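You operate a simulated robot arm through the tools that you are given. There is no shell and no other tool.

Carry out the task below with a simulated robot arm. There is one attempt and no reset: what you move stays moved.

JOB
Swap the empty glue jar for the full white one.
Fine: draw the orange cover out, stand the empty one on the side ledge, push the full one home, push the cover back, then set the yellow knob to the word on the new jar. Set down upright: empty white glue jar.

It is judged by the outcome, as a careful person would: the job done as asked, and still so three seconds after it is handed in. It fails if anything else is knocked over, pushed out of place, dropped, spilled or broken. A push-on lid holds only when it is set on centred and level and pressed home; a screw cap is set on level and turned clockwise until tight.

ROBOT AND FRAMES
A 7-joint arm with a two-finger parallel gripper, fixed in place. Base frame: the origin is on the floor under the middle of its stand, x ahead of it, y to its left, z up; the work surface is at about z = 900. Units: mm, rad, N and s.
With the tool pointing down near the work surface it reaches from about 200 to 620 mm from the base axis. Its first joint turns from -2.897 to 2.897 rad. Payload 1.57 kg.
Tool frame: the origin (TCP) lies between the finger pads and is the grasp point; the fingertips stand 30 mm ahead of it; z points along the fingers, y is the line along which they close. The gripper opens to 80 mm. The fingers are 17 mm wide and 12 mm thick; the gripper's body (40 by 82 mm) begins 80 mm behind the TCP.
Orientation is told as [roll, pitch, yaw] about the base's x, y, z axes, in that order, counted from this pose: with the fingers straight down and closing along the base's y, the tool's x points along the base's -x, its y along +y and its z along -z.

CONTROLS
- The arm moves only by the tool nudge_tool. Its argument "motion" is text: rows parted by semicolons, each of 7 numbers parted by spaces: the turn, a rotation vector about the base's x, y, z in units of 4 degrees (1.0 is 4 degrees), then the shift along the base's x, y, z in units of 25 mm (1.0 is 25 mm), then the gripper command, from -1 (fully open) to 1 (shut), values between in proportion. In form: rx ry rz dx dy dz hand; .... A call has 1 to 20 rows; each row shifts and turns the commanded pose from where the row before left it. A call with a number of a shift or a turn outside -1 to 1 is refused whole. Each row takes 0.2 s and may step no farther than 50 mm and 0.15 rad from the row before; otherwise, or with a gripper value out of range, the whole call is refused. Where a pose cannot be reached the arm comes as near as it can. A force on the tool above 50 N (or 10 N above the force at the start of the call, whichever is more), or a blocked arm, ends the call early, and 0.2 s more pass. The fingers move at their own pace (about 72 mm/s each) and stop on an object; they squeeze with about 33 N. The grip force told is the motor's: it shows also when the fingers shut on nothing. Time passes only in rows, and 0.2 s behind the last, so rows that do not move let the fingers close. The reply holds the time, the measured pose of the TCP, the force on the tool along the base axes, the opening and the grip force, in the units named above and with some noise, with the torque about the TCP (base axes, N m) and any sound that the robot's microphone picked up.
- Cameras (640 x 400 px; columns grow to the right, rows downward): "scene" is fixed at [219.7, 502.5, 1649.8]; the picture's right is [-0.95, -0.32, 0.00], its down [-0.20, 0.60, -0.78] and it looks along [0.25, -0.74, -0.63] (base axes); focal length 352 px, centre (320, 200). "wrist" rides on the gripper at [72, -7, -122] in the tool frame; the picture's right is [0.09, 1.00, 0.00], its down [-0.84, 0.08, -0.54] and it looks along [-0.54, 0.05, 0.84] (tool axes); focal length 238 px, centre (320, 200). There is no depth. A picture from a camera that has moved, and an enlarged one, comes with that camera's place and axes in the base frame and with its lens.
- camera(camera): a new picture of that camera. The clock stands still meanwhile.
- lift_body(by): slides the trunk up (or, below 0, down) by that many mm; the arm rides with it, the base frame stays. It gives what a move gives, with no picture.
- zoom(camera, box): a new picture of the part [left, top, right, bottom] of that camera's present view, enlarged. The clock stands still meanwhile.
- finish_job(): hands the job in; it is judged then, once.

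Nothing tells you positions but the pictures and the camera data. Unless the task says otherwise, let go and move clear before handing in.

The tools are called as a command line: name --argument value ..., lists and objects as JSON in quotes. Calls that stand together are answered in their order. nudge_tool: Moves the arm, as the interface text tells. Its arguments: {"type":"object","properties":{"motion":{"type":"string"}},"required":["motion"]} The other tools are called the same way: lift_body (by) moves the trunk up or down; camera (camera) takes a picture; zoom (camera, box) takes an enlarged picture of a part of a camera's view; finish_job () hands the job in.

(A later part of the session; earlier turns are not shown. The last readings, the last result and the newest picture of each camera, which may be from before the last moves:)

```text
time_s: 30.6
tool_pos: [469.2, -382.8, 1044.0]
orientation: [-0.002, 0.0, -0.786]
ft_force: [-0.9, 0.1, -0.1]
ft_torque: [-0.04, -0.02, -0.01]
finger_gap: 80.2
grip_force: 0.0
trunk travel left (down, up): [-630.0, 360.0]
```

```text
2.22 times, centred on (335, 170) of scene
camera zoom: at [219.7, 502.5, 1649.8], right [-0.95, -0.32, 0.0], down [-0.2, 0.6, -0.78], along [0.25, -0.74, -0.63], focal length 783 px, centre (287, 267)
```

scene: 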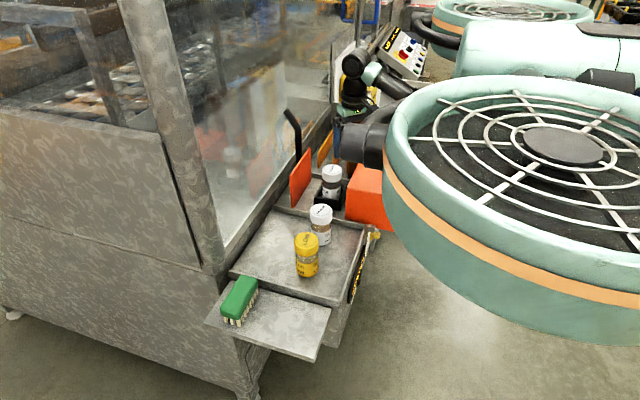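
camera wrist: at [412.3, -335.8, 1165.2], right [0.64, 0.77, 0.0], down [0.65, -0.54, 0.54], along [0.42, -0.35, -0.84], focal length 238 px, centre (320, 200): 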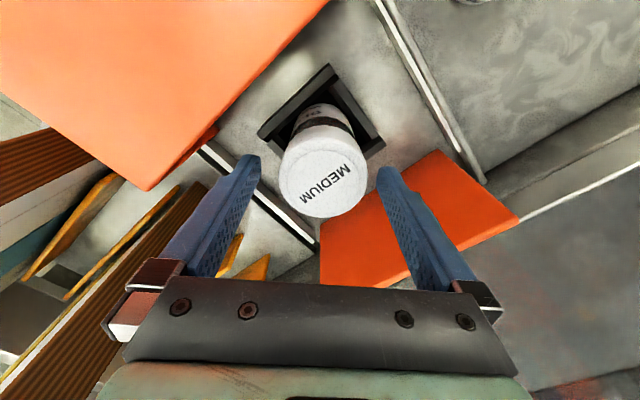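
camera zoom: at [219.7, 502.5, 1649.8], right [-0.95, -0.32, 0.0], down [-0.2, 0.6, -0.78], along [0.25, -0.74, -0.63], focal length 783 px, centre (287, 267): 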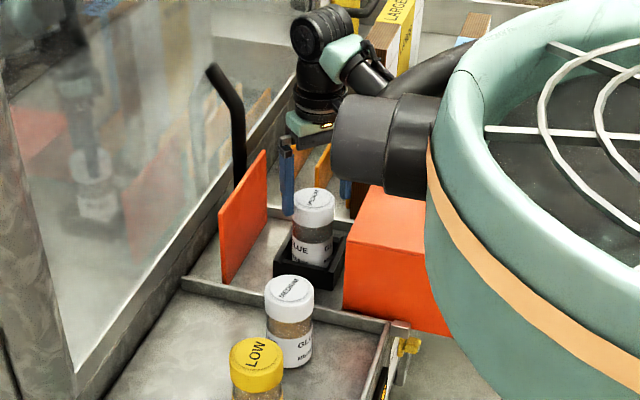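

Well aligned. Descending to grip height (z ≈ 984), then closing.

nudge_tool --motion "0 0 0 0.02 0 -0.6 -1;0 0 0 0 0 -0.6 -1;0 0 0 0 0 -0.6 -1;0 0 0 0 0 -0.6 -1"

camera --camera "wrist"

zoom --camera "scene" --box '[270, 80, 400, 260]'

```text
time_s: 31.6
tool_pos: [471.5, -384.5, 983.1]
orientation: [-0.001, 0.0, -0.788]
ft_force: [-0.1, 0.1, -0.5]
ft_torque: [-0.02, -0.01, -0.02]
finger_gap: 80.1
grip_force: 0.1
trunk travel left (down, up): [-630.0, 360.0]
```

```text
taken
camera wrist: at [413.6, -335.8, 1104.3], right [0.64, 0.77, 0.0], down [0.65, -0.54, 0.54], along [0.42, -0.35, -0.84], focal length 238 px, centre (320, 200)
```

wrist: 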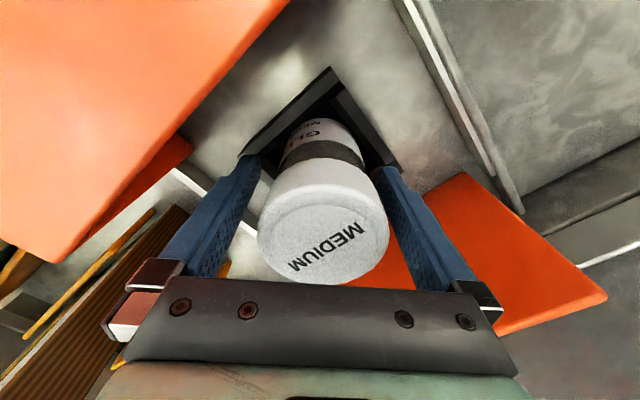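

```text
2.22 times, centred on (335, 170) of scene
camera zoom: at [219.7, 502.5, 1649.8], right [-0.95, -0.32, 0.0], down [-0.2, 0.6, -0.78], along [0.25, -0.74, -0.63], focal length 783 px, centre (287, 267)
```

zoom: 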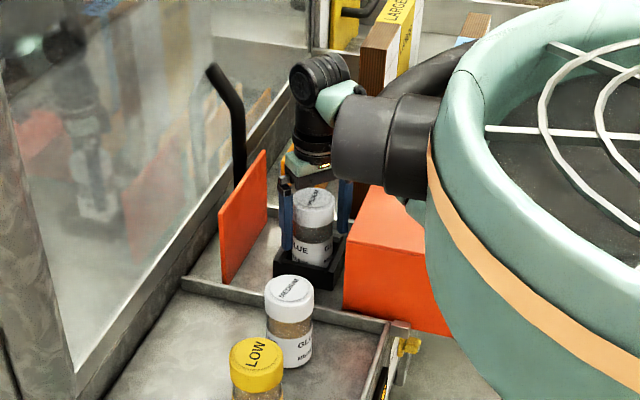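

Fingers straddle the jar. Closing.

nudge_tool --motion "0 0 0 0 0 0 1;0 0 0 0 0 0 1;0 0 0 0 0 0 1;0 0 0 0 0 0 1"

camera --camera "wrist"

```text
time_s: 32.6
tool_pos: [470.7, -383.2, 982.8]
orientation: [0.0, -0.001, -0.787]
ft_force: [-0.3, 0.5, 0.7]
ft_torque: [0.02, -0.02, 0.01]
finger_gap: 58.2
grip_force: 33.3
trunk travel left (down, up): [-630.0, 360.0]
```

```text
taken
camera wrist: at [413.7, -335.6, 1104.3], right [0.64, 0.77, 0.0], down [0.65, -0.54, 0.54], along [0.42, -0.35, -0.84], focal length 238 px, centre (320, 200)
```

wrist: 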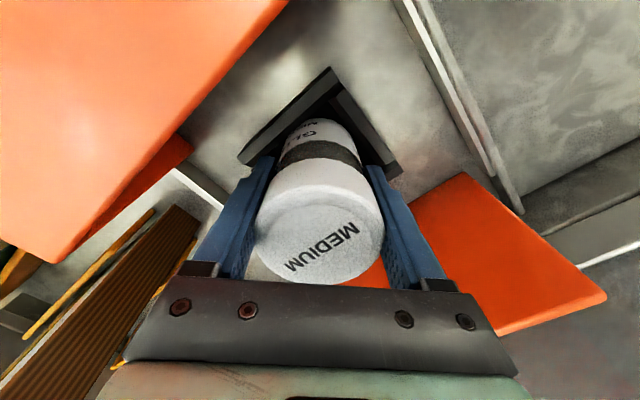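

Gripped at 58 mm. Lifting gently.

nudge_tool --motion "0 0 0 0 0 0.3 1;0 0 0 0 0 0.3 1;0 0 0 0 0 0.4 1;0 0 0 0 0 0.4 1;0 0 0 0 0 0.5 1;0 0 0 0 0 0.6 1;0 0 0 0 0 0.8 1;0 0 0 0 0 0.8 1"

zoom --camera "scene" --box '[250, 80, 400, 260]'

camera --camera "wrist"

```text
time_s: 34.4
tool_pos: [470.3, -385.0, 1086.2]
orientation: [0.0, 0.0, -0.789]
ft_force: [0.0, -0.7, -1.3]
ft_torque: [-0.01, -0.03, 0.0]
finger_gap: 57.8
grip_force: 33.5
trunk travel left (down, up): [-630.0, 360.0]
```

```text
2.22 times, centred on (325, 170) of scene
camera zoom: at [219.7, 502.5, 1649.8], right [-0.95, -0.32, 0.0], down [-0.2, 0.6, -0.78], along [0.25, -0.74, -0.63], focal length 783 px, centre (309, 267)
```

zoom: 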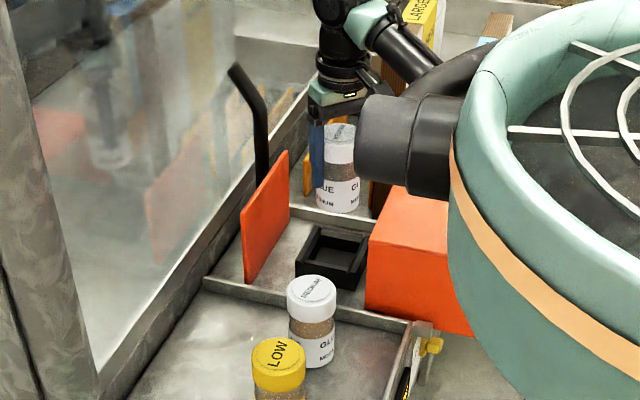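

```text
taken
camera wrist: at [412.8, -337.5, 1207.6], right [0.64, 0.77, 0.0], down [0.65, -0.54, 0.54], along [0.42, -0.35, -0.84], focal length 238 px, centre (320, 200)
```

wrist: 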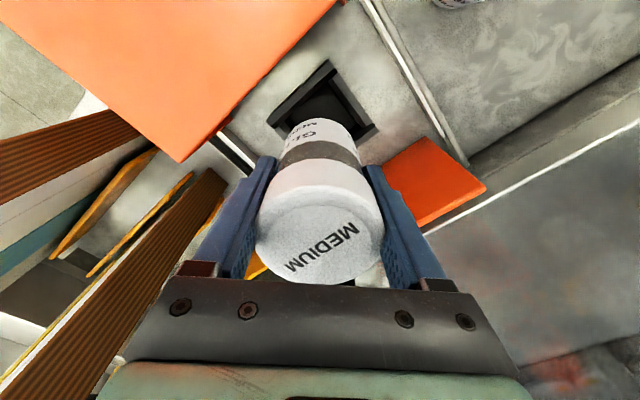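

The jar is up and the empty well is clear. I'll raise it above the other jars and carry it over to the ledge (x 350–635, y 13–150, z ≈ 893), untwisting to yaw 0 on the way.

nudge_tool --motion "0 0 0 0 0 0.9 1;0 0 0 0 0 0.9 1;0 0 0 0 0 0.9 1;0 0 0 0 0.4 0.2 1;0 0 1 -0.1 0.7 0 1;0 0 1 -0.1 0.8 0 1;0 0 1 -0.1 0.8 0 1;0 0 1 -0.1 0.8 0 1;0 0 1 -0.1 0.8 0 1;0 0 1 -0.1 0.8 0 1;0 0 1 -0.1 0.8 0 1;0 0 1 -0.1 0.8 0 1;0 0 1 -0.1 0.8 0 1;0 0 1 -0.1 0.8 0 1;0 0 1 -0.1 0.8 0 1;0 0 0.3 -0.1 0.8 0 1;0 0 0 0 0.8 0 1;0 0 0 0 0.8 0 1;0 0 0 0 0.8 0 1;0 0 0 0 0.5 0 1"

camera --camera "wrist"

camera --camera "scene"

```text
time_s: 38.6
tool_pos: [440.2, -63.0, 1160.0]
orientation: [0.001, -0.001, 0.002]
ft_force: [0.2, 0.9, 0.0]
ft_torque: [0.01, -0.02, 0.0]
finger_gap: 57.7
grip_force: 33.0
trunk travel left (down, up): [-630.0, 360.0]
```

```text
taken
camera wrist: at [367.5, -68.8, 1280.5], right [-0.09, 1.0, 0.0], down [0.84, 0.08, 0.54], along [0.54, 0.05, -0.84], focal length 238 px, centre (320, 200)
```

wrist: 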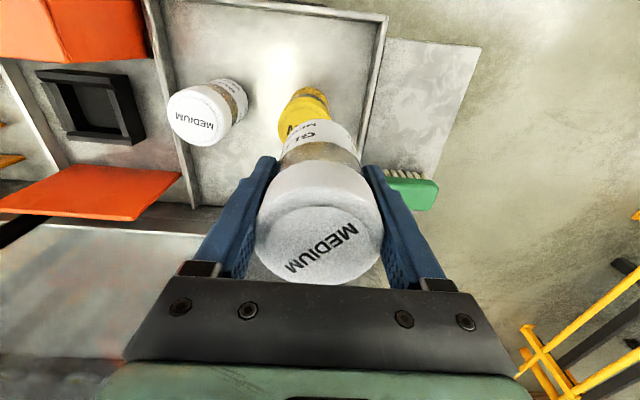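

```text
taken
```

scene: 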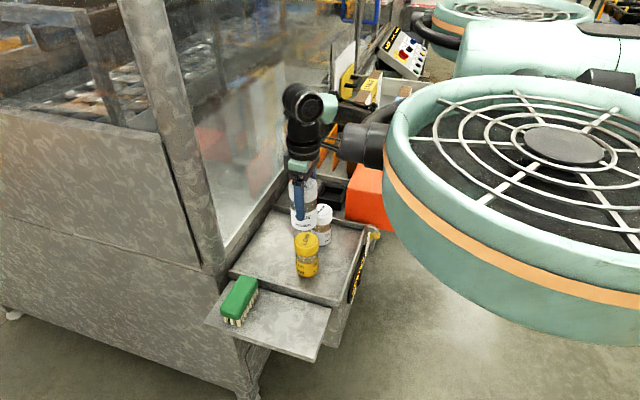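

Carrying on to above the ledge at about (430, 82).

nudge_tool --motion "0 0 0 0 0.8 0 1;0 0 0 -0.1 0.9 0 1;0 0 0 -0.1 0.9 0 1;0 0 0 -0.1 0.9 0 1;0 0 0 -0.1 0.9 0 1;0 0 0 0 0.9 -0.2 1;0 0 0 0 0.5 -0.6 1;0 0 0 0 0 -0.8 1;0 0 0 0 0 -0.8 1"

camera --camera "wrist"

camera --camera "scene"

```text
time_s: 40.6
tool_pos: [431.6, 82.6, 1098.9]
orientation: [0.0, 0.001, 0.001]
ft_force: [0.0, 0.3, -0.4]
ft_torque: [-0.01, -0.02, -0.03]
finger_gap: 57.5
grip_force: 32.8
trunk travel left (down, up): [-630.0, 360.0]
```

```text
taken
camera wrist: at [358.2, 75.8, 1220.4], right [-0.09, 1.0, 0.0], down [0.84, 0.08, 0.54], along [0.54, 0.05, -0.84], focal length 238 px, centre (320, 200)
```

wrist: 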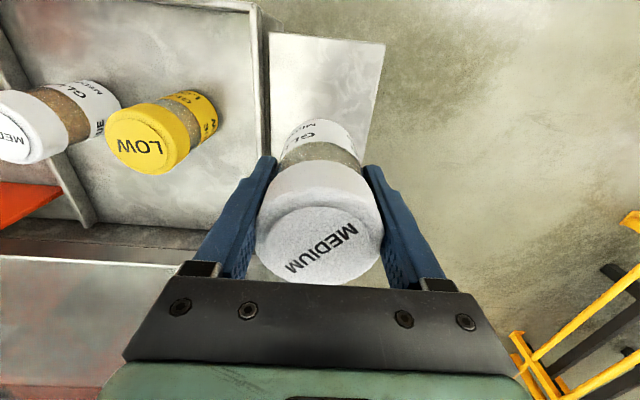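

```text
taken
```

scene: 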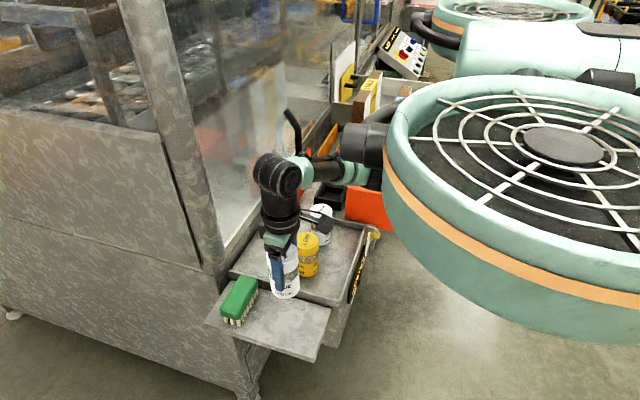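

Over the ledge centre. Lowering in stages.

nudge_tool --motion "0 0 0 0 0 -0.7 1;0 0 0 0 0 -0.7 1;0 0 0 0 0 -0.7 1;0 0 0 0 0 -0.7 1;0 0 0 0 0 -0.6 1"

zoom --camera "scene" --box '[200, 180, 360, 370]'

camera --camera "wrist"

```text
time_s: 41.8
tool_pos: [430.1, 81.2, 1014.7]
orientation: [0.0, 0.0, 0.003]
ft_force: [-0.2, 0.4, -0.1]
ft_torque: [-0.01, 0.0, -0.01]
finger_gap: 57.3
grip_force: 32.4
trunk travel left (down, up): [-630.0, 360.0]
```

```text
2.11 times, centred on (280, 275) of scene
camera zoom: at [219.7, 502.5, 1649.8], right [-0.95, -0.32, 0.0], down [-0.2, 0.6, -0.78], along [0.25, -0.74, -0.63], focal length 742 px, centre (404, 42)
```

zoom: 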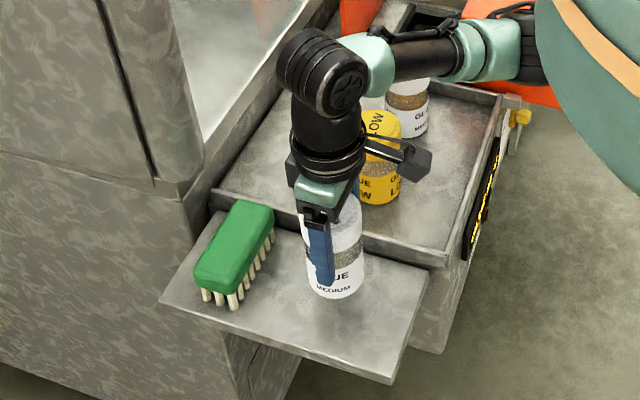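

```text
taken
camera wrist: at [357.8, 76.4, 1136.1], right [-0.09, 1.0, 0.0], down [0.84, 0.08, 0.54], along [0.54, 0.05, -0.84], focal length 238 px, centre (320, 200)
```

wrist: 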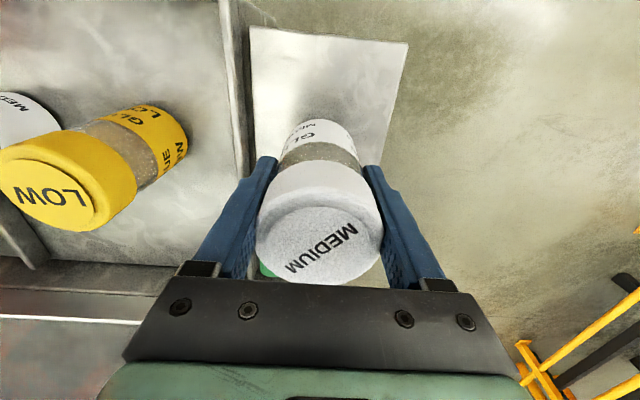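

Jar is upright and close above the ledge. Lowering carefully until contact.

nudge_tool --motion "0 0 0 0 0 -0.4 1;0 0 0 0 0 -0.4 1;0 0 0 0 0 -0.4 1"

nudge_tool --motion "0 0 0 0 0 -0.16 1;0 0 0 0 0 -0.16 1"

zoom --camera "scene" --box '[200, 180, 360, 370]'

```text
time_s: 42.6
tool_pos: [430.7, 81.7, 984.2]
orientation: [0.0, -0.002, 0.002]
ft_force: [0.2, -0.6, -0.8]
ft_torque: [0.0, -0.01, 0.0]
finger_gap: 57.4
grip_force: 32.9
trunk travel left (down, up): [-630.0, 360.0]
```

```text
time_s: 43.2
tool_pos: [429.6, 80.5, 976.6]
orientation: [0.0, -0.001, 0.002]
ft_force: [0.4, 0.5, -0.8]
ft_torque: [-0.05, 0.02, 0.0]
finger_gap: 57.2
grip_force: 32.7
trunk travel left (down, up): [-630.0, 360.0]
```

```text
2.11 times, centred on (280, 275) of scene
camera zoom: at [219.7, 502.5, 1649.8], right [-0.95, -0.32, 0.0], down [-0.2, 0.6, -0.78], along [0.25, -0.74, -0.63], focal length 742 px, centre (404, 42)
```

zoom: 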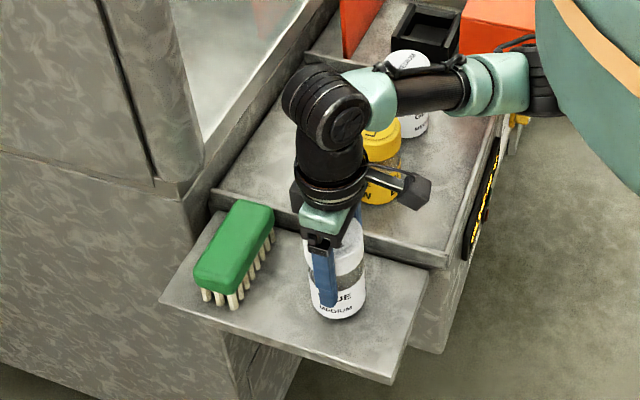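

nudge_tool --motion "0 0 0 0 0 -0.16 1;0 0 0 0 0 0 1"

nudge_tool --motion "0 0 0 0 0 -0.16 1;0 0 0 0 0 0 1"

nudge_tool --motion "0 0 0 0 0 -0.12 1;0 0 0 0 0 0 1"

```text
time_s: 43.8
tool_pos: [430.4, 82.2, 973.0]
orientation: [0.0, 0.0, 0.001]
ft_force: [0.7, -0.6, -0.6]
ft_torque: [0.01, 0.02, 0.01]
finger_gap: 57.5
grip_force: 33.1
trunk travel left (down, up): [-630.0, 360.0]
```

```text
time_s: 44.4
tool_pos: [431.0, 82.2, 969.1]
orientation: [0.001, -0.005, 0.0]
ft_force: [0.0, 3.0, 21.2]
ft_torque: [0.05, -0.2, -0.17]
finger_gap: 57.3
grip_force: 33.3
trunk travel left (down, up): [-630.0, 360.0]
```

```text
time_s: 45.0
tool_pos: [429.8, 81.4, 965.7]
orientation: [0.0, -0.003, 0.001]
ft_force: [1.5, 2.1, 22.6]
ft_torque: [0.11, -0.2, -0.15]
finger_gap: 56.6
grip_force: 32.6
trunk travel left (down, up): [-630.0, 360.0]
```

Contact confirmed (about 22 N upward). Opening and rising straight up.

nudge_tool --motion "0 0 0 0 0 0 0.2;0 0 0 0 0 0 -1;0 0 0 0 0 0 -1;0 0 0 0 0 0 -1"

nudge_tool --motion "0 0 0 0 0 0.4 -1;0 0 0 0 0 0.6 -1;0 0 0 0 0 0.8 -1;0 0 0 0 0 0.8 -1;0 0 0 0 0 0.8 -1;0 0 0 0 0 0.8 -1"

camera --camera "wrist"

zoom --camera "scene" --box '[200, 180, 360, 370]'

```text
time_s: 46.0
tool_pos: [428.5, 80.7, 965.4]
orientation: [-0.001, 0.0, 0.002]
ft_force: [0.5, -0.1, 0.0]
ft_torque: [-0.03, -0.03, 0.02]
finger_gap: 80.0
grip_force: 0.1
trunk travel left (down, up): [-630.0, 360.0]
```

```text
time_s: 47.4
tool_pos: [430.4, 82.3, 1070.0]
orientation: [0.001, 0.001, 0.003]
ft_force: [0.0, 0.4, 0.3]
ft_torque: [-0.02, 0.02, 0.01]
finger_gap: 80.1
grip_force: 0.1
trunk travel left (down, up): [-630.0, 360.0]
```

```text
taken
camera wrist: at [356.7, 76.5, 1190.9], right [-0.09, 1.0, 0.0], down [0.84, 0.08, 0.54], along [0.54, 0.05, -0.84], focal length 238 px, centre (320, 200)
```

wrist: 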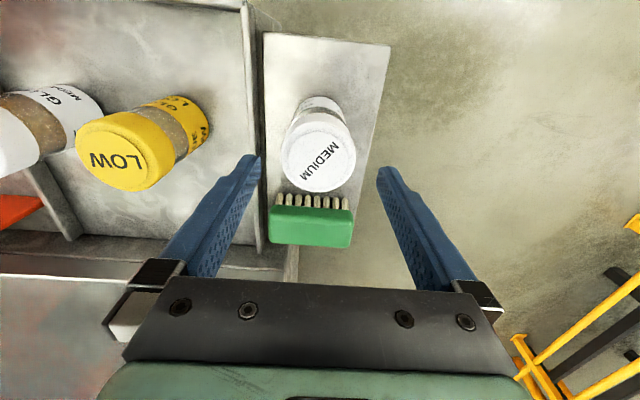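

```text
2.11 times, centred on (280, 275) of scene
camera zoom: at [219.7, 502.5, 1649.8], right [-0.95, -0.32, 0.0], down [-0.2, 0.6, -0.78], along [0.25, -0.74, -0.63], focal length 742 px, centre (404, 42)
```

zoom: 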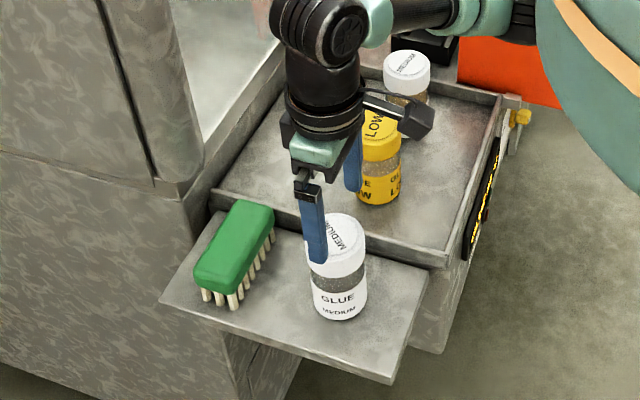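

The empty jar stands upright on the ledge, clear of the brush. Next I'll move over to the full white jar with the tool turned back to yaw -45°.

nudge_tool --motion "0 0 0 0 0 1 -1;0 0 0 0 -0.3 1 -1;0 0 -1 0 -0.8 0 -1;0 0 -1 0 -0.8 0 -1;0 0 -1 0 -0.8 0 -1;0 0 -1 0 -0.8 0 -1;0 0 -1 0 -0.8 0 -1;0 0 -1 0 -0.8 0 -1;0 0 -1 0.1 -0.8 0 -1;0 0 -1 0.1 -0.8 0 -1;0 0 -1 0.1 -0.8 0 -1;0 0 -1 0.1 -0.8 0 -1;0 0 -1 0.1 -0.8 0 -1;0 0 -0.3 0 -0.8 0 -1;0 0 0 0 -0.8 0 -1;0 0 0 0 -0.6 0 -1"

camera --camera "wrist"

camera --camera "scene"

```text
time_s: 50.8
tool_pos: [444.2, -201.4, 1118.4]
orientation: [0.0, 0.001, -0.788]
ft_force: [0.5, -0.6, -0.4]
ft_torque: [-0.02, 0.0, -0.02]
finger_gap: 80.1
grip_force: 0.0
trunk travel left (down, up): [-630.0, 360.0]
```

```text
taken
camera wrist: at [386.3, -154.8, 1240.8], right [0.64, 0.77, 0.0], down [0.64, -0.54, 0.54], along [0.42, -0.35, -0.84], focal length 238 px, centre (320, 200)
```

wrist: 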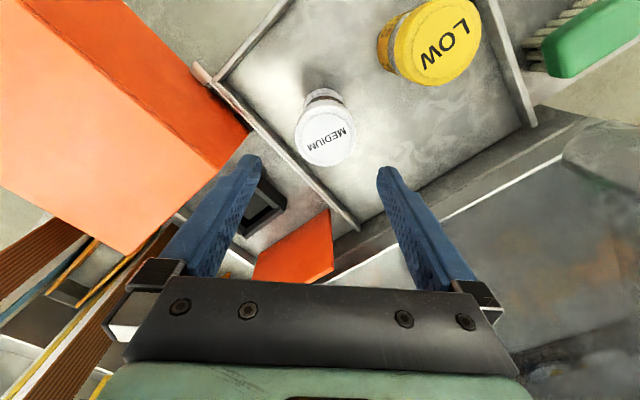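

```text
taken
```

scene: 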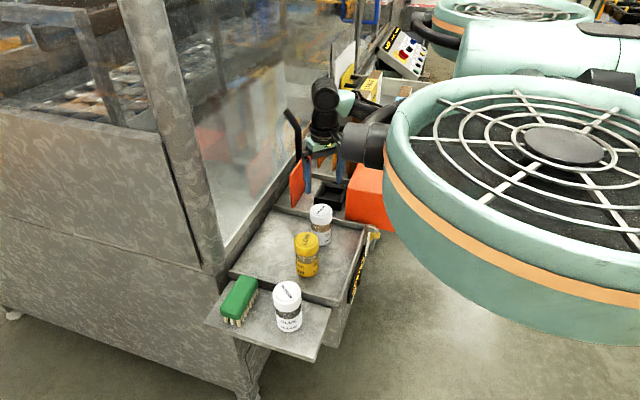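

Full jar measured at about (449.5, -198). First I'll look straight at the empty well to measure its centre and size precisely.

nudge_tool --motion "0 0 0 -0.1 -1 0.2 -1;0 0 0 -0.1 -1 0.2 -1;0 0 0 -0.1 -1 0 -1;0 0 0 0 -1 0 -1;0 0 0 0 -1 0 -1;0 0 0 0 -1 0 -1;0 0 0 0 0 0 -1"

camera --camera "wrist"

zoom --camera "wrist" --box '[220, 60, 440, 240]'

zoom --camera "scene" --box '[270, 130, 400, 250]'

```text
time_s: 52.4
tool_pos: [435.0, -352.3, 1129.5]
orientation: [0.0, 0.0, -0.786]
ft_force: [0.9, -0.3, 0.3]
ft_torque: [-0.01, 0.03, -0.03]
finger_gap: 79.9
grip_force: 0.1
trunk travel left (down, up): [-630.0, 360.0]
```

```text
taken
camera wrist: at [379.1, -305.2, 1251.4], right [0.64, 0.77, 0.0], down [0.65, -0.54, 0.54], along [0.42, -0.35, -0.84], focal length 238 px, centre (320, 200)
```

wrist: 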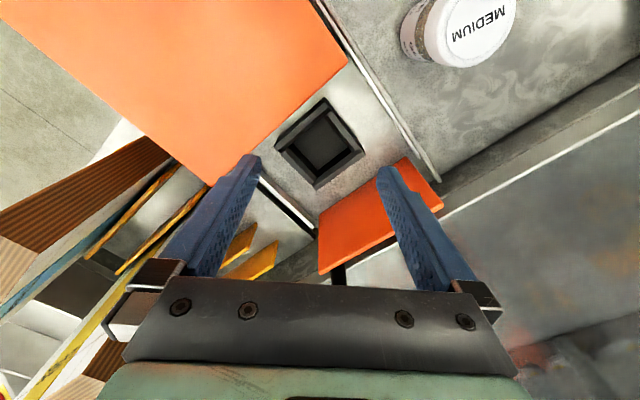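

```text
2.22 times, centred on (330, 150) of wrist
camera zoom: at [379.1, -305.2, 1251.4], right [0.64, 0.77, 0.0], down [0.65, -0.54, 0.54], along [0.42, -0.35, -0.84], focal length 530 px, centre (298, 311)
```

zoom: 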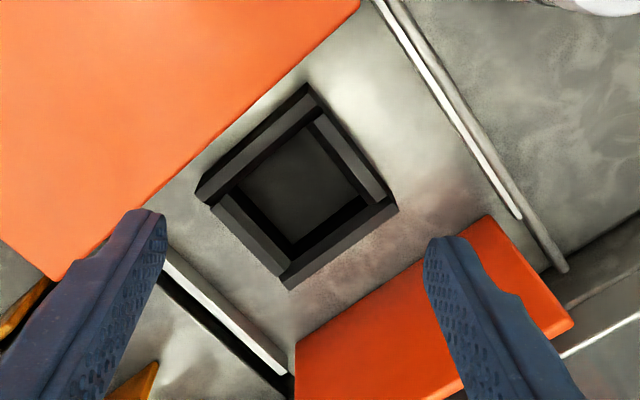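

```text
3.33 times, centred on (335, 190) of scene
camera zoom: at [219.7, 502.5, 1649.8], right [-0.95, -0.32, 0.0], down [-0.2, 0.6, -0.78], along [0.25, -0.74, -0.63], focal length 1174 px, centre (270, 233)
```

zoom: 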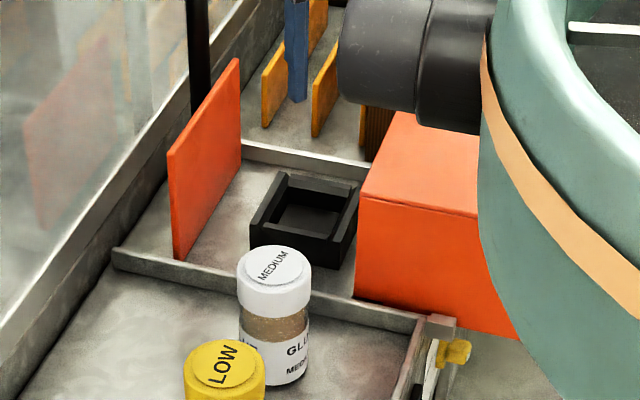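

zoom --camera "wrist" --box '[265, 90, 375, 195]'

zoom --camera "scene" --box '[305, 170, 355, 215]'

```text
3.81 times, centred on (320, 142) of wrist
camera zoom: at [379.1, -305.2, 1251.4], right [0.64, 0.77, 0.0], down [0.65, -0.54, 0.54], along [0.42, -0.35, -0.84], focal length 908 px, centre (320, 419)
```

zoom: 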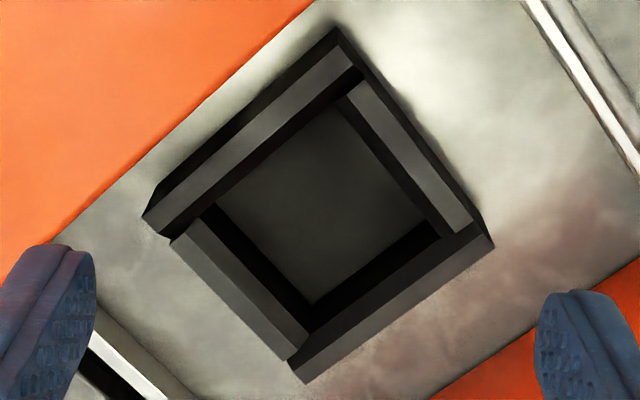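

```text
8.89 times, centred on (330, 192) of scene
camera zoom: at [219.7, 502.5, 1649.8], right [-0.95, -0.32, 0.0], down [-0.2, 0.6, -0.78], along [0.25, -0.74, -0.63], focal length 3132 px, centre (231, 267)
```

zoom: 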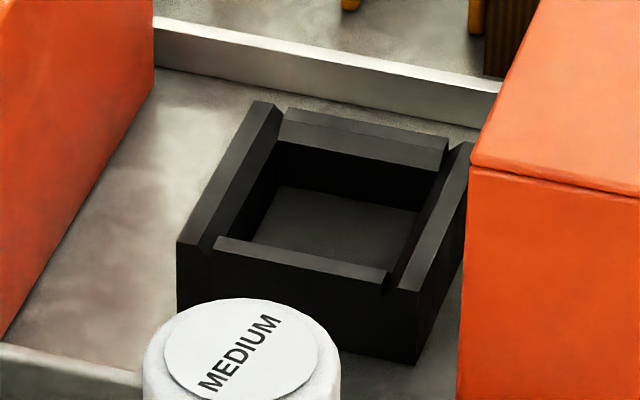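

The well is about 60 mm inside with sloped lead-ins, so the empty jar's grip pose (470.7, -383.2) is the right target. Returning to the full jar now.

nudge_tool --motion "0 0 0 0.1 1 0 -1;0 0 0 0.1 1 0 -1;0 0 0 0.1 1 0 -1;0 0 0 0.1 1 0 -1;0 0 0 0.1 1 0 -1;0 0 0 0.08 1 0 -1;0 0 0 0 0.16 -0.5 -1;0 0 0 0 0 -0.7 -1;0 0 0 0 0 -0.7 -1;0 0 0 0 0 -0.7 -1"

camera --camera "wrist"

zoom --camera "scene" --box '[250, 100, 400, 290]'

```text
time_s: 54.6
tool_pos: [450.6, -197.4, 1063.9]
orientation: [-0.002, 0.0, -0.785]
ft_force: [0.1, -0.7, -0.2]
ft_torque: [-0.06, -0.03, -0.01]
finger_gap: 79.8
grip_force: 0.1
trunk travel left (down, up): [-630.0, 360.0]
```

```text
taken
camera wrist: at [393.5, -149.2, 1186.0], right [0.64, 0.77, 0.0], down [0.65, -0.54, 0.54], along [0.42, -0.35, -0.84], focal length 238 px, centre (320, 200)
```

wrist: 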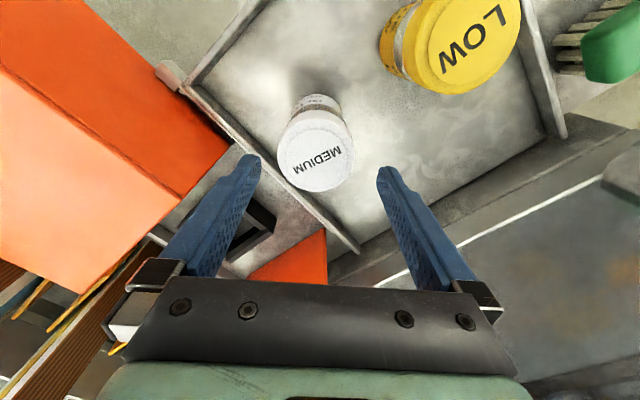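

```text
2.11 times, centred on (325, 195) of scene
camera zoom: at [219.7, 502.5, 1649.8], right [-0.95, -0.32, 0.0], down [-0.2, 0.6, -0.78], along [0.25, -0.74, -0.63], focal length 742 px, centre (310, 210)
```

zoom: 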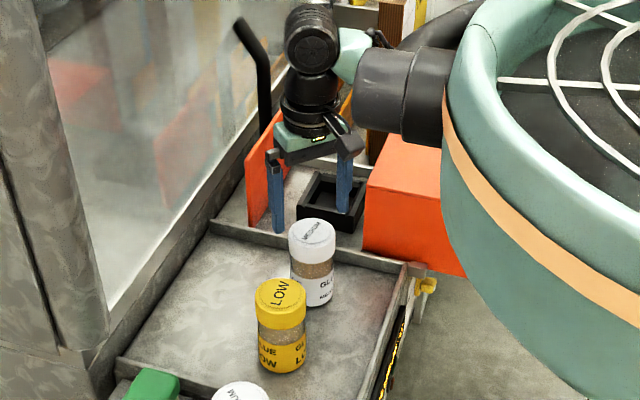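

zoom --camera "wrist" --box '[260, 80, 380, 200]'

```text
3.33 times, centred on (320, 140) of wrist
camera zoom: at [393.5, -149.2, 1186.0], right [0.64, 0.77, 0.0], down [0.65, -0.54, 0.54], along [0.42, -0.35, -0.84], focal length 794 px, centre (320, 400)
```

zoom: 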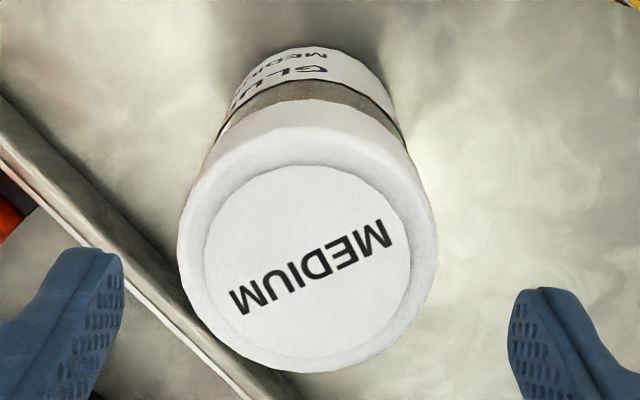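

Fine-centring on the full jar, then descending and gripping.

nudge_tool --motion "0 0 0 -0.1 -0.07 0 -1;0 0 0 0 0 -0.7 -1;0 0 0 0 0 -0.7 -1;0 0 0 0 0 -0.7 -1;0 0 0 0 0 -0.7 -1;0 0 0 0 0 -0.42 -1;0 0 0 0 0 0 -1"

camera --camera "wrist"

```text
time_s: 56.2
tool_pos: [447.8, -199.0, 984.6]
orientation: [-0.001, 0.0, -0.787]
ft_force: [0.2, 0.4, 0.4]
ft_torque: [-0.02, 0.0, -0.01]
finger_gap: 80.1
grip_force: 0.1
trunk travel left (down, up): [-630.0, 360.0]
```

```text
taken
camera wrist: at [391.2, -150.9, 1106.5], right [0.64, 0.77, 0.0], down [0.65, -0.54, 0.54], along [0.42, -0.35, -0.84], focal length 238 px, centre (320, 200)
```

wrist: 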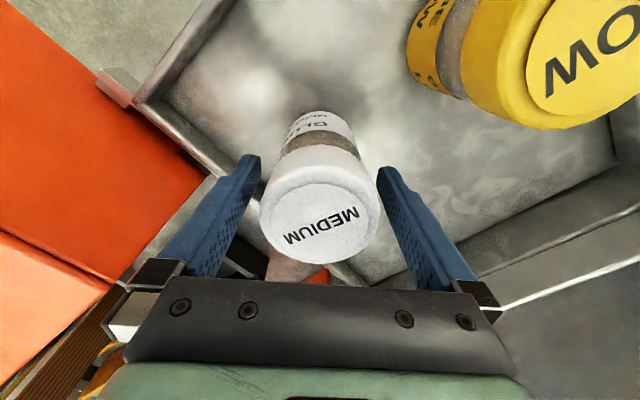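

The full jar is centred between the fingers. Lowering 6 mm so the grip height matches the empty jar's, then closing.

nudge_tool --motion "0 0 0 0 0 -0.26 -1;0 0 0 0 0 0 1;0 0 0 0 0 0 1;0 0 0 0 0 0 1;0 0 0 0 0 0 1"

camera --camera "wrist"

zoom --camera "scene" --box '[270, 80, 400, 260]'

```text
time_s: 57.4
tool_pos: [448.5, -198.6, 978.9]
orientation: [0.0, 0.001, -0.786]
ft_force: [0.4, 0.4, -0.3]
ft_torque: [-0.07, 0.04, -0.01]
finger_gap: 59.1
grip_force: 33.7
trunk travel left (down, up): [-630.0, 360.0]
```

```text
taken
camera wrist: at [391.1, -151.1, 1099.6], right [0.64, 0.77, 0.0], down [0.65, -0.54, 0.54], along [0.42, -0.35, -0.84], focal length 238 px, centre (320, 200)
```

wrist: 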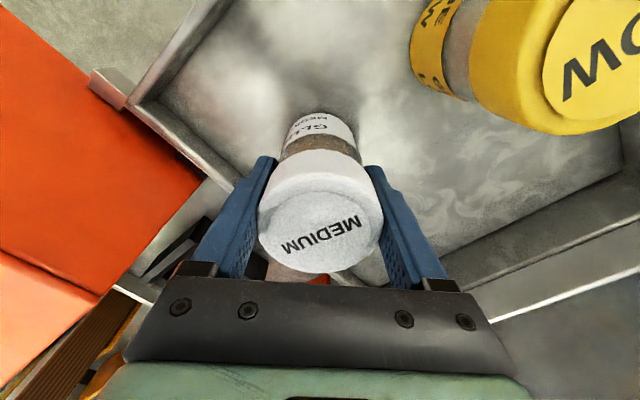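

```text
2.22 times, centred on (335, 170) of scene
camera zoom: at [219.7, 502.5, 1649.8], right [-0.95, -0.32, 0.0], down [-0.2, 0.6, -0.78], along [0.25, -0.74, -0.63], focal length 783 px, centre (287, 267)
```

zoom: 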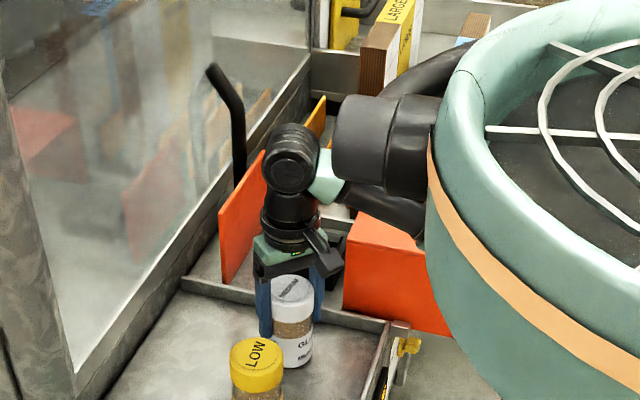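

Gripped at 59 mm. Lifting the full jar and carrying it over the well, moving in x first to keep clear of the cover.

nudge_tool --motion "0 0 0 0 0 0.3 1;0 0 0 0 0 0.4 1;0 0 0 0 0 0.6 1;0 0 0 0 0 0.8 1;0 0 0 0 0 0.8 1;0 0 0 0.5 0 0.7 1;0 0 0 0.45 -0.2 0 1;0 0 0 0 -0.6 0 1;0 0 0 0 -0.8 0 1;0 0 0 0 -0.8 0 1;0 0 0 0 -0.8 0 1;0 0 0 0 -0.8 0 1;0 0 0 0 -0.8 0 1;0 0 0 0 -0.8 0 1;0 0 0 0 -0.8 0 1;0 0 0 0 -0.7 0 1;0 0 0 0 -0.34 0 1;0 0 0 0 0 0 1"

camera --camera "wrist"

zoom --camera "scene" --box '[270, 80, 400, 260]'

```text
time_s: 61.2
tool_pos: [471.3, -384.8, 1069.9]
orientation: [0.001, 0.001, -0.787]
ft_force: [-0.1, -0.4, -1.8]
ft_torque: [0.03, 0.01, -0.01]
finger_gap: 59.1
grip_force: 32.9
trunk travel left (down, up): [-630.0, 360.0]
```

```text
taken
camera wrist: at [415.1, -337.0, 1190.3], right [0.64, 0.77, 0.0], down [0.65, -0.54, 0.54], along [0.42, -0.35, -0.84], focal length 238 px, centre (320, 200)
```

wrist: 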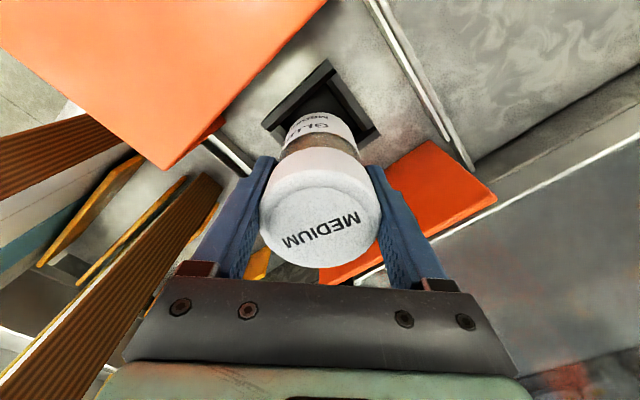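

```text
2.22 times, centred on (335, 170) of scene
camera zoom: at [219.7, 502.5, 1649.8], right [-0.95, -0.32, 0.0], down [-0.2, 0.6, -0.78], along [0.25, -0.74, -0.63], focal length 783 px, centre (287, 267)
```

zoom: 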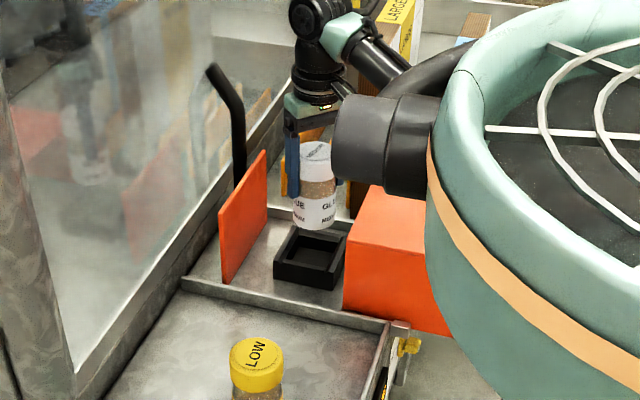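

The full jar hangs over the well. Checking how it sits in the grip.

zoom --camera "wrist" --box '[230, 50, 410, 290]'

zoom --camera "scene" --box '[305, 125, 355, 215]'

```text
1.67 times, centred on (320, 170) of wrist
camera zoom: at [415.1, -337.0, 1190.3], right [0.64, 0.77, 0.0], down [0.65, -0.54, 0.54], along [0.42, -0.35, -0.84], focal length 397 px, centre (320, 250)
```

zoom: 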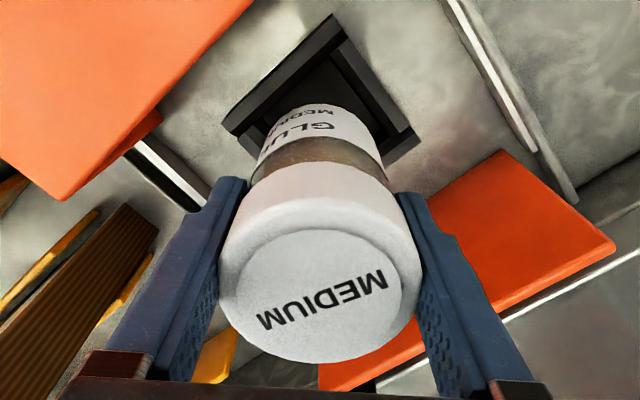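

```text
4.44 times, centred on (330, 170) of scene
camera zoom: at [219.7, 502.5, 1649.8], right [-0.95, -0.32, 0.0], down [-0.2, 0.6, -0.78], along [0.25, -0.74, -0.63], focal length 1566 px, centre (276, 333)
```

zoom: 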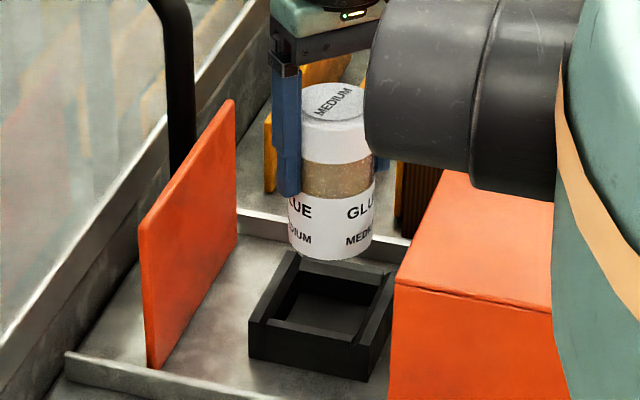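

Jar hangs upright and centred over the well. Lowering until its base is just above the rim and checking.

nudge_tool --motion "0 0 0 0.03 0 -0.5 1;0 0 0 0 0 -0.5 1;0 0 0 0 0 -0.5 1;0 0 0 0 0 0 1"

zoom --camera "wrist" --box '[230, 50, 410, 290]'

zoom --camera "scene" --box '[305, 125, 355, 215]'

```text
time_s: 62.2
tool_pos: [472.6, -384.1, 1031.1]
orientation: [-0.001, 0.001, -0.787]
ft_force: [0.5, -0.6, -2.2]
ft_torque: [0.04, 0.0, 0.01]
finger_gap: 58.8
grip_force: 33.3
trunk travel left (down, up): [-630.0, 360.0]
```

```text
1.67 times, centred on (320, 170) of wrist
camera zoom: at [414.8, -337.4, 1152.4], right [0.64, 0.77, 0.0], down [0.65, -0.54, 0.54], along [0.42, -0.35, -0.84], focal length 397 px, centre (320, 250)
```

zoom: 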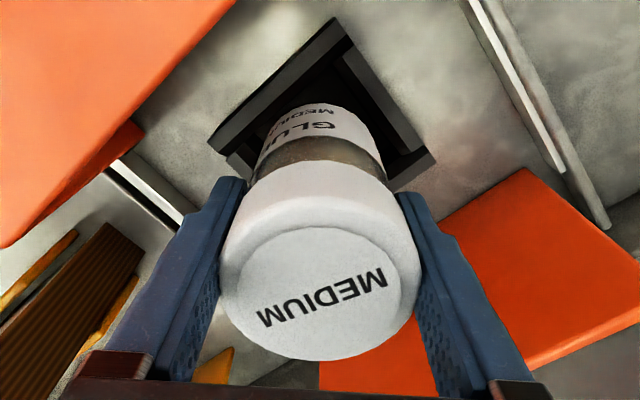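

```text
4.44 times, centred on (330, 170) of scene
camera zoom: at [219.7, 502.5, 1649.8], right [-0.95, -0.32, 0.0], down [-0.2, 0.6, -0.78], along [0.25, -0.74, -0.63], focal length 1566 px, centre (276, 333)
```

zoom: 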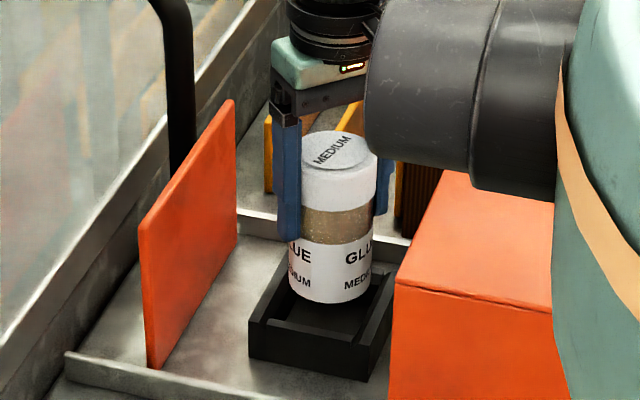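

zoom --camera "scene" --box '[312, 175, 352, 215]'

zoom --camera "wrist" --box '[270, 60, 370, 150]'

```text
10.00 times, centred on (332, 195) of scene
camera zoom: at [219.7, 502.5, 1649.8], right [-0.95, -0.32, 0.0], down [-0.2, 0.6, -0.78], along [0.25, -0.74, -0.63], focal length 3524 px, centre (200, 250)
```

zoom: 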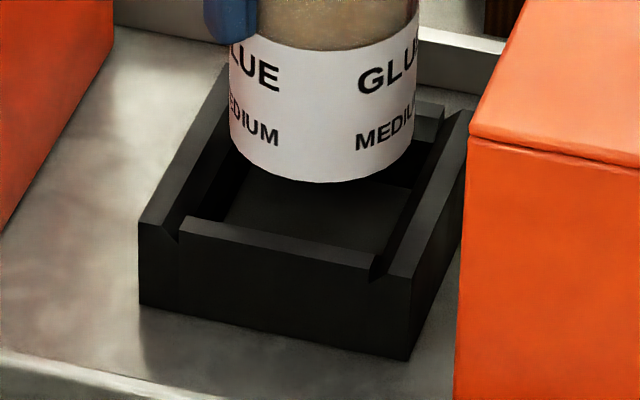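

```text
4.44 times, centred on (320, 105) of wrist
camera zoom: at [414.8, -337.4, 1152.4], right [0.64, 0.77, 0.0], down [0.65, -0.54, 0.54], along [0.42, -0.35, -0.84], focal length 1059 px, centre (320, 622)
```

zoom: 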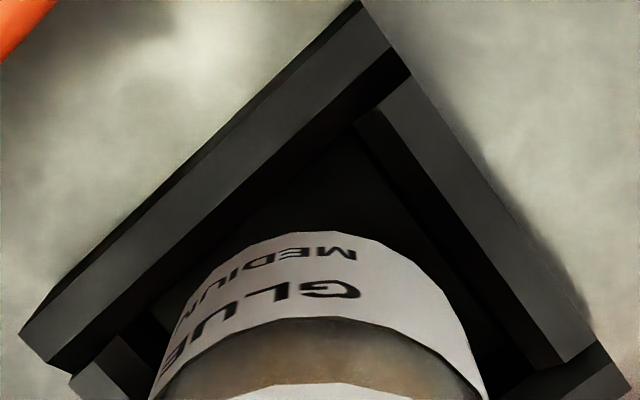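

The base is still about 20 mm above the rim. I'll shift about 1.5 mm toward (+x, -y) and lower until the base is nearly level with the rim, then compare the gaps.

nudge_tool --motion "0 0 0 0.05 -0.05 -0.2 1;0 0 0 0 0 -0.2 1;0 0 0 0 0 -0.2 1;0 0 0 0 0 0 1"

zoom --camera "scene" --box '[312, 175, 352, 215]'

zoom --camera "wrist" --box '[230, 50, 410, 290]'

```text
time_s: 63.2
tool_pos: [473.5, -385.2, 1015.0]
orientation: [0.0, 0.0, -0.788]
ft_force: [-0.1, 0.5, -2.1]
ft_torque: [0.02, 0.0, 0.01]
finger_gap: 58.7
grip_force: 32.9
trunk travel left (down, up): [-630.0, 360.0]
```

```text
10.00 times, centred on (332, 195) of scene
camera zoom: at [219.7, 502.5, 1649.8], right [-0.95, -0.32, 0.0], down [-0.2, 0.6, -0.78], along [0.25, -0.74, -0.63], focal length 3524 px, centre (200, 250)
```

zoom: 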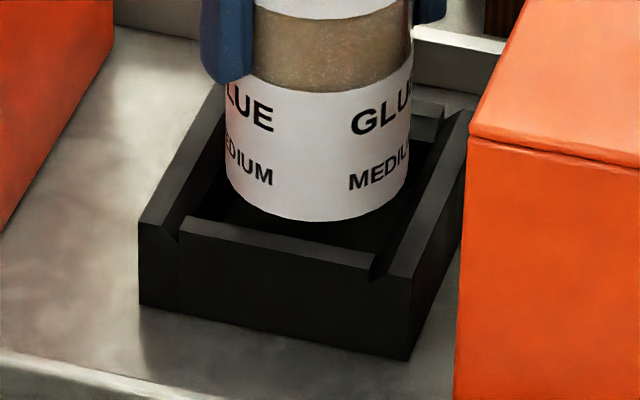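

```text
1.67 times, centred on (320, 170) of wrist
camera zoom: at [416.2, -338.0, 1136.7], right [0.64, 0.77, 0.0], down [0.65, -0.54, 0.54], along [0.42, -0.35, -0.84], focal length 397 px, centre (320, 250)
```

zoom: 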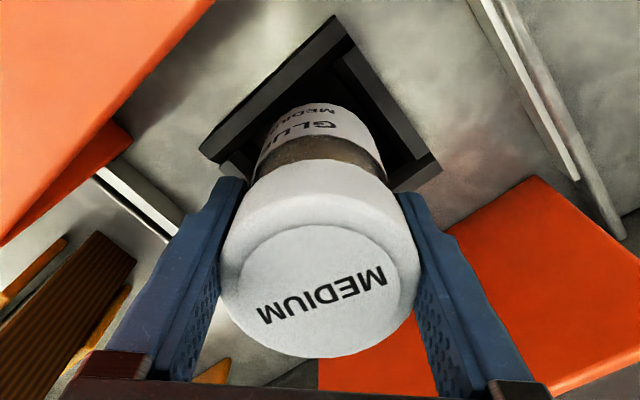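

The base is entering within the lead-in margins. A tiny +x correction, then lowering slowly while watching forces.

nudge_tool --motion "0 0 0 0.04 0 -0.16 1;0 0 0 0 0 -0.16 1;0 0 0 0 0 0 1"

zoom --camera "scene" --box '[312, 175, 352, 215]'

```text
time_s: 64.0
tool_pos: [473.6, -385.7, 1006.7]
orientation: [-0.001, -0.002, -0.787]
ft_force: [0.4, 0.8, -1.8]
ft_torque: [0.01, 0.03, 0.01]
finger_gap: 58.6
grip_force: 32.6
trunk travel left (down, up): [-630.0, 360.0]
```

```text
10.00 times, centred on (332, 195) of scene
camera zoom: at [219.7, 502.5, 1649.8], right [-0.95, -0.32, 0.0], down [-0.2, 0.6, -0.78], along [0.25, -0.74, -0.63], focal length 3524 px, centre (200, 250)
```

zoom: 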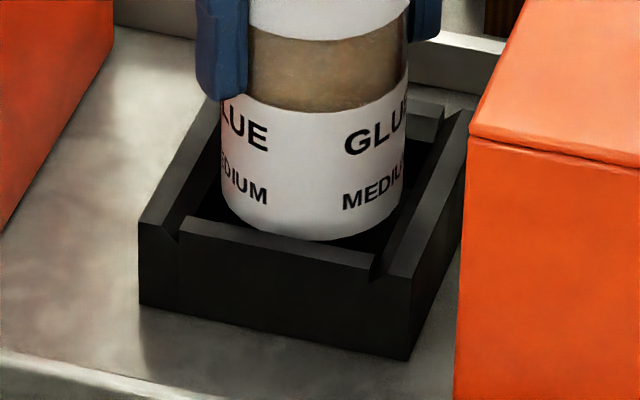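

No contact force and the base is going in behind the front wall. Continuing down.

nudge_tool --motion "0 0 0 0 0 -0.16 1;0 0 0 0 0 -0.16 1;0 0 0 0 0 0 1"

zoom --camera "scene" --box '[312, 175, 352, 215]'

```text
time_s: 64.8
tool_pos: [475.1, -385.3, 998.7]
orientation: [0.0, 0.003, -0.787]
ft_force: [0.8, 0.2, -1.7]
ft_torque: [0.0, -0.01, 0.0]
finger_gap: 58.2
grip_force: 32.9
trunk travel left (down, up): [-630.0, 360.0]
```

```text
10.00 times, centred on (332, 195) of scene
camera zoom: at [219.7, 502.5, 1649.8], right [-0.95, -0.32, 0.0], down [-0.2, 0.6, -0.78], along [0.25, -0.74, -0.63], focal length 3524 px, centre (200, 250)
```

zoom: 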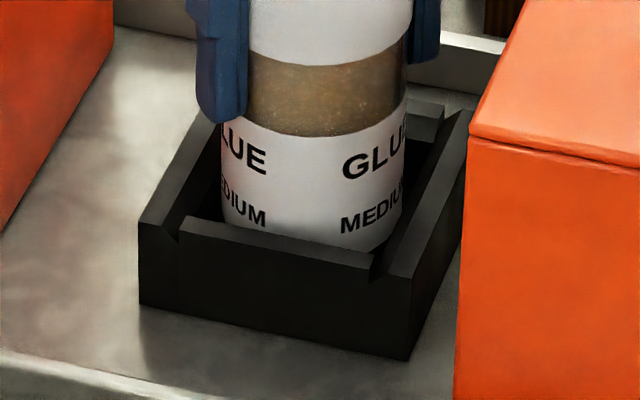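

nudge_tool --motion "0 0 0 0 0 -0.16 1;0 0 0 0 0 0 1"

nudge_tool --motion "0 0 0 0 0 -0.16 1;0 0 0 0 0 0 1"

zoom --camera "scene" --box '[312, 175, 352, 215]'

```text
time_s: 65.4
tool_pos: [473.9, -386.7, 994.9]
orientation: [-0.001, -0.003, -0.787]
ft_force: [-0.9, -1.8, 6.1]
ft_torque: [0.1, 0.07, 0.02]
finger_gap: 58.2
grip_force: 33.0
trunk travel left (down, up): [-630.0, 360.0]
```

```text
time_s: 66.0
tool_pos: [476.2, -385.7, 991.0]
orientation: [0.002, 0.001, -0.787]
ft_force: [-0.4, -0.3, -2.0]
ft_torque: [0.03, 0.02, 0.0]
finger_gap: 58.4
grip_force: 32.7
trunk travel left (down, up): [-630.0, 360.0]
```

```text
10.00 times, centred on (332, 195) of scene
camera zoom: at [219.7, 502.5, 1649.8], right [-0.95, -0.32, 0.0], down [-0.2, 0.6, -0.78], along [0.25, -0.74, -0.63], focal length 3524 px, centre (200, 250)
```

zoom: 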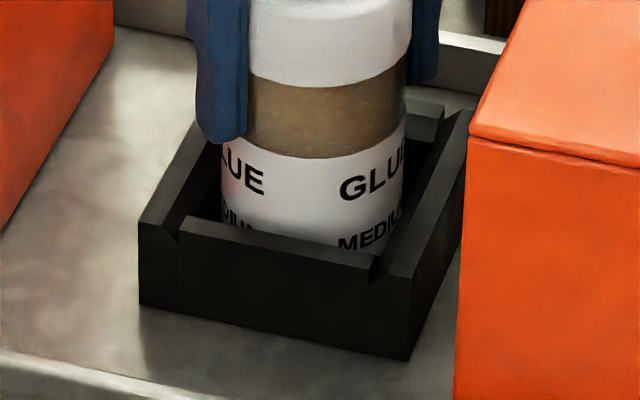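

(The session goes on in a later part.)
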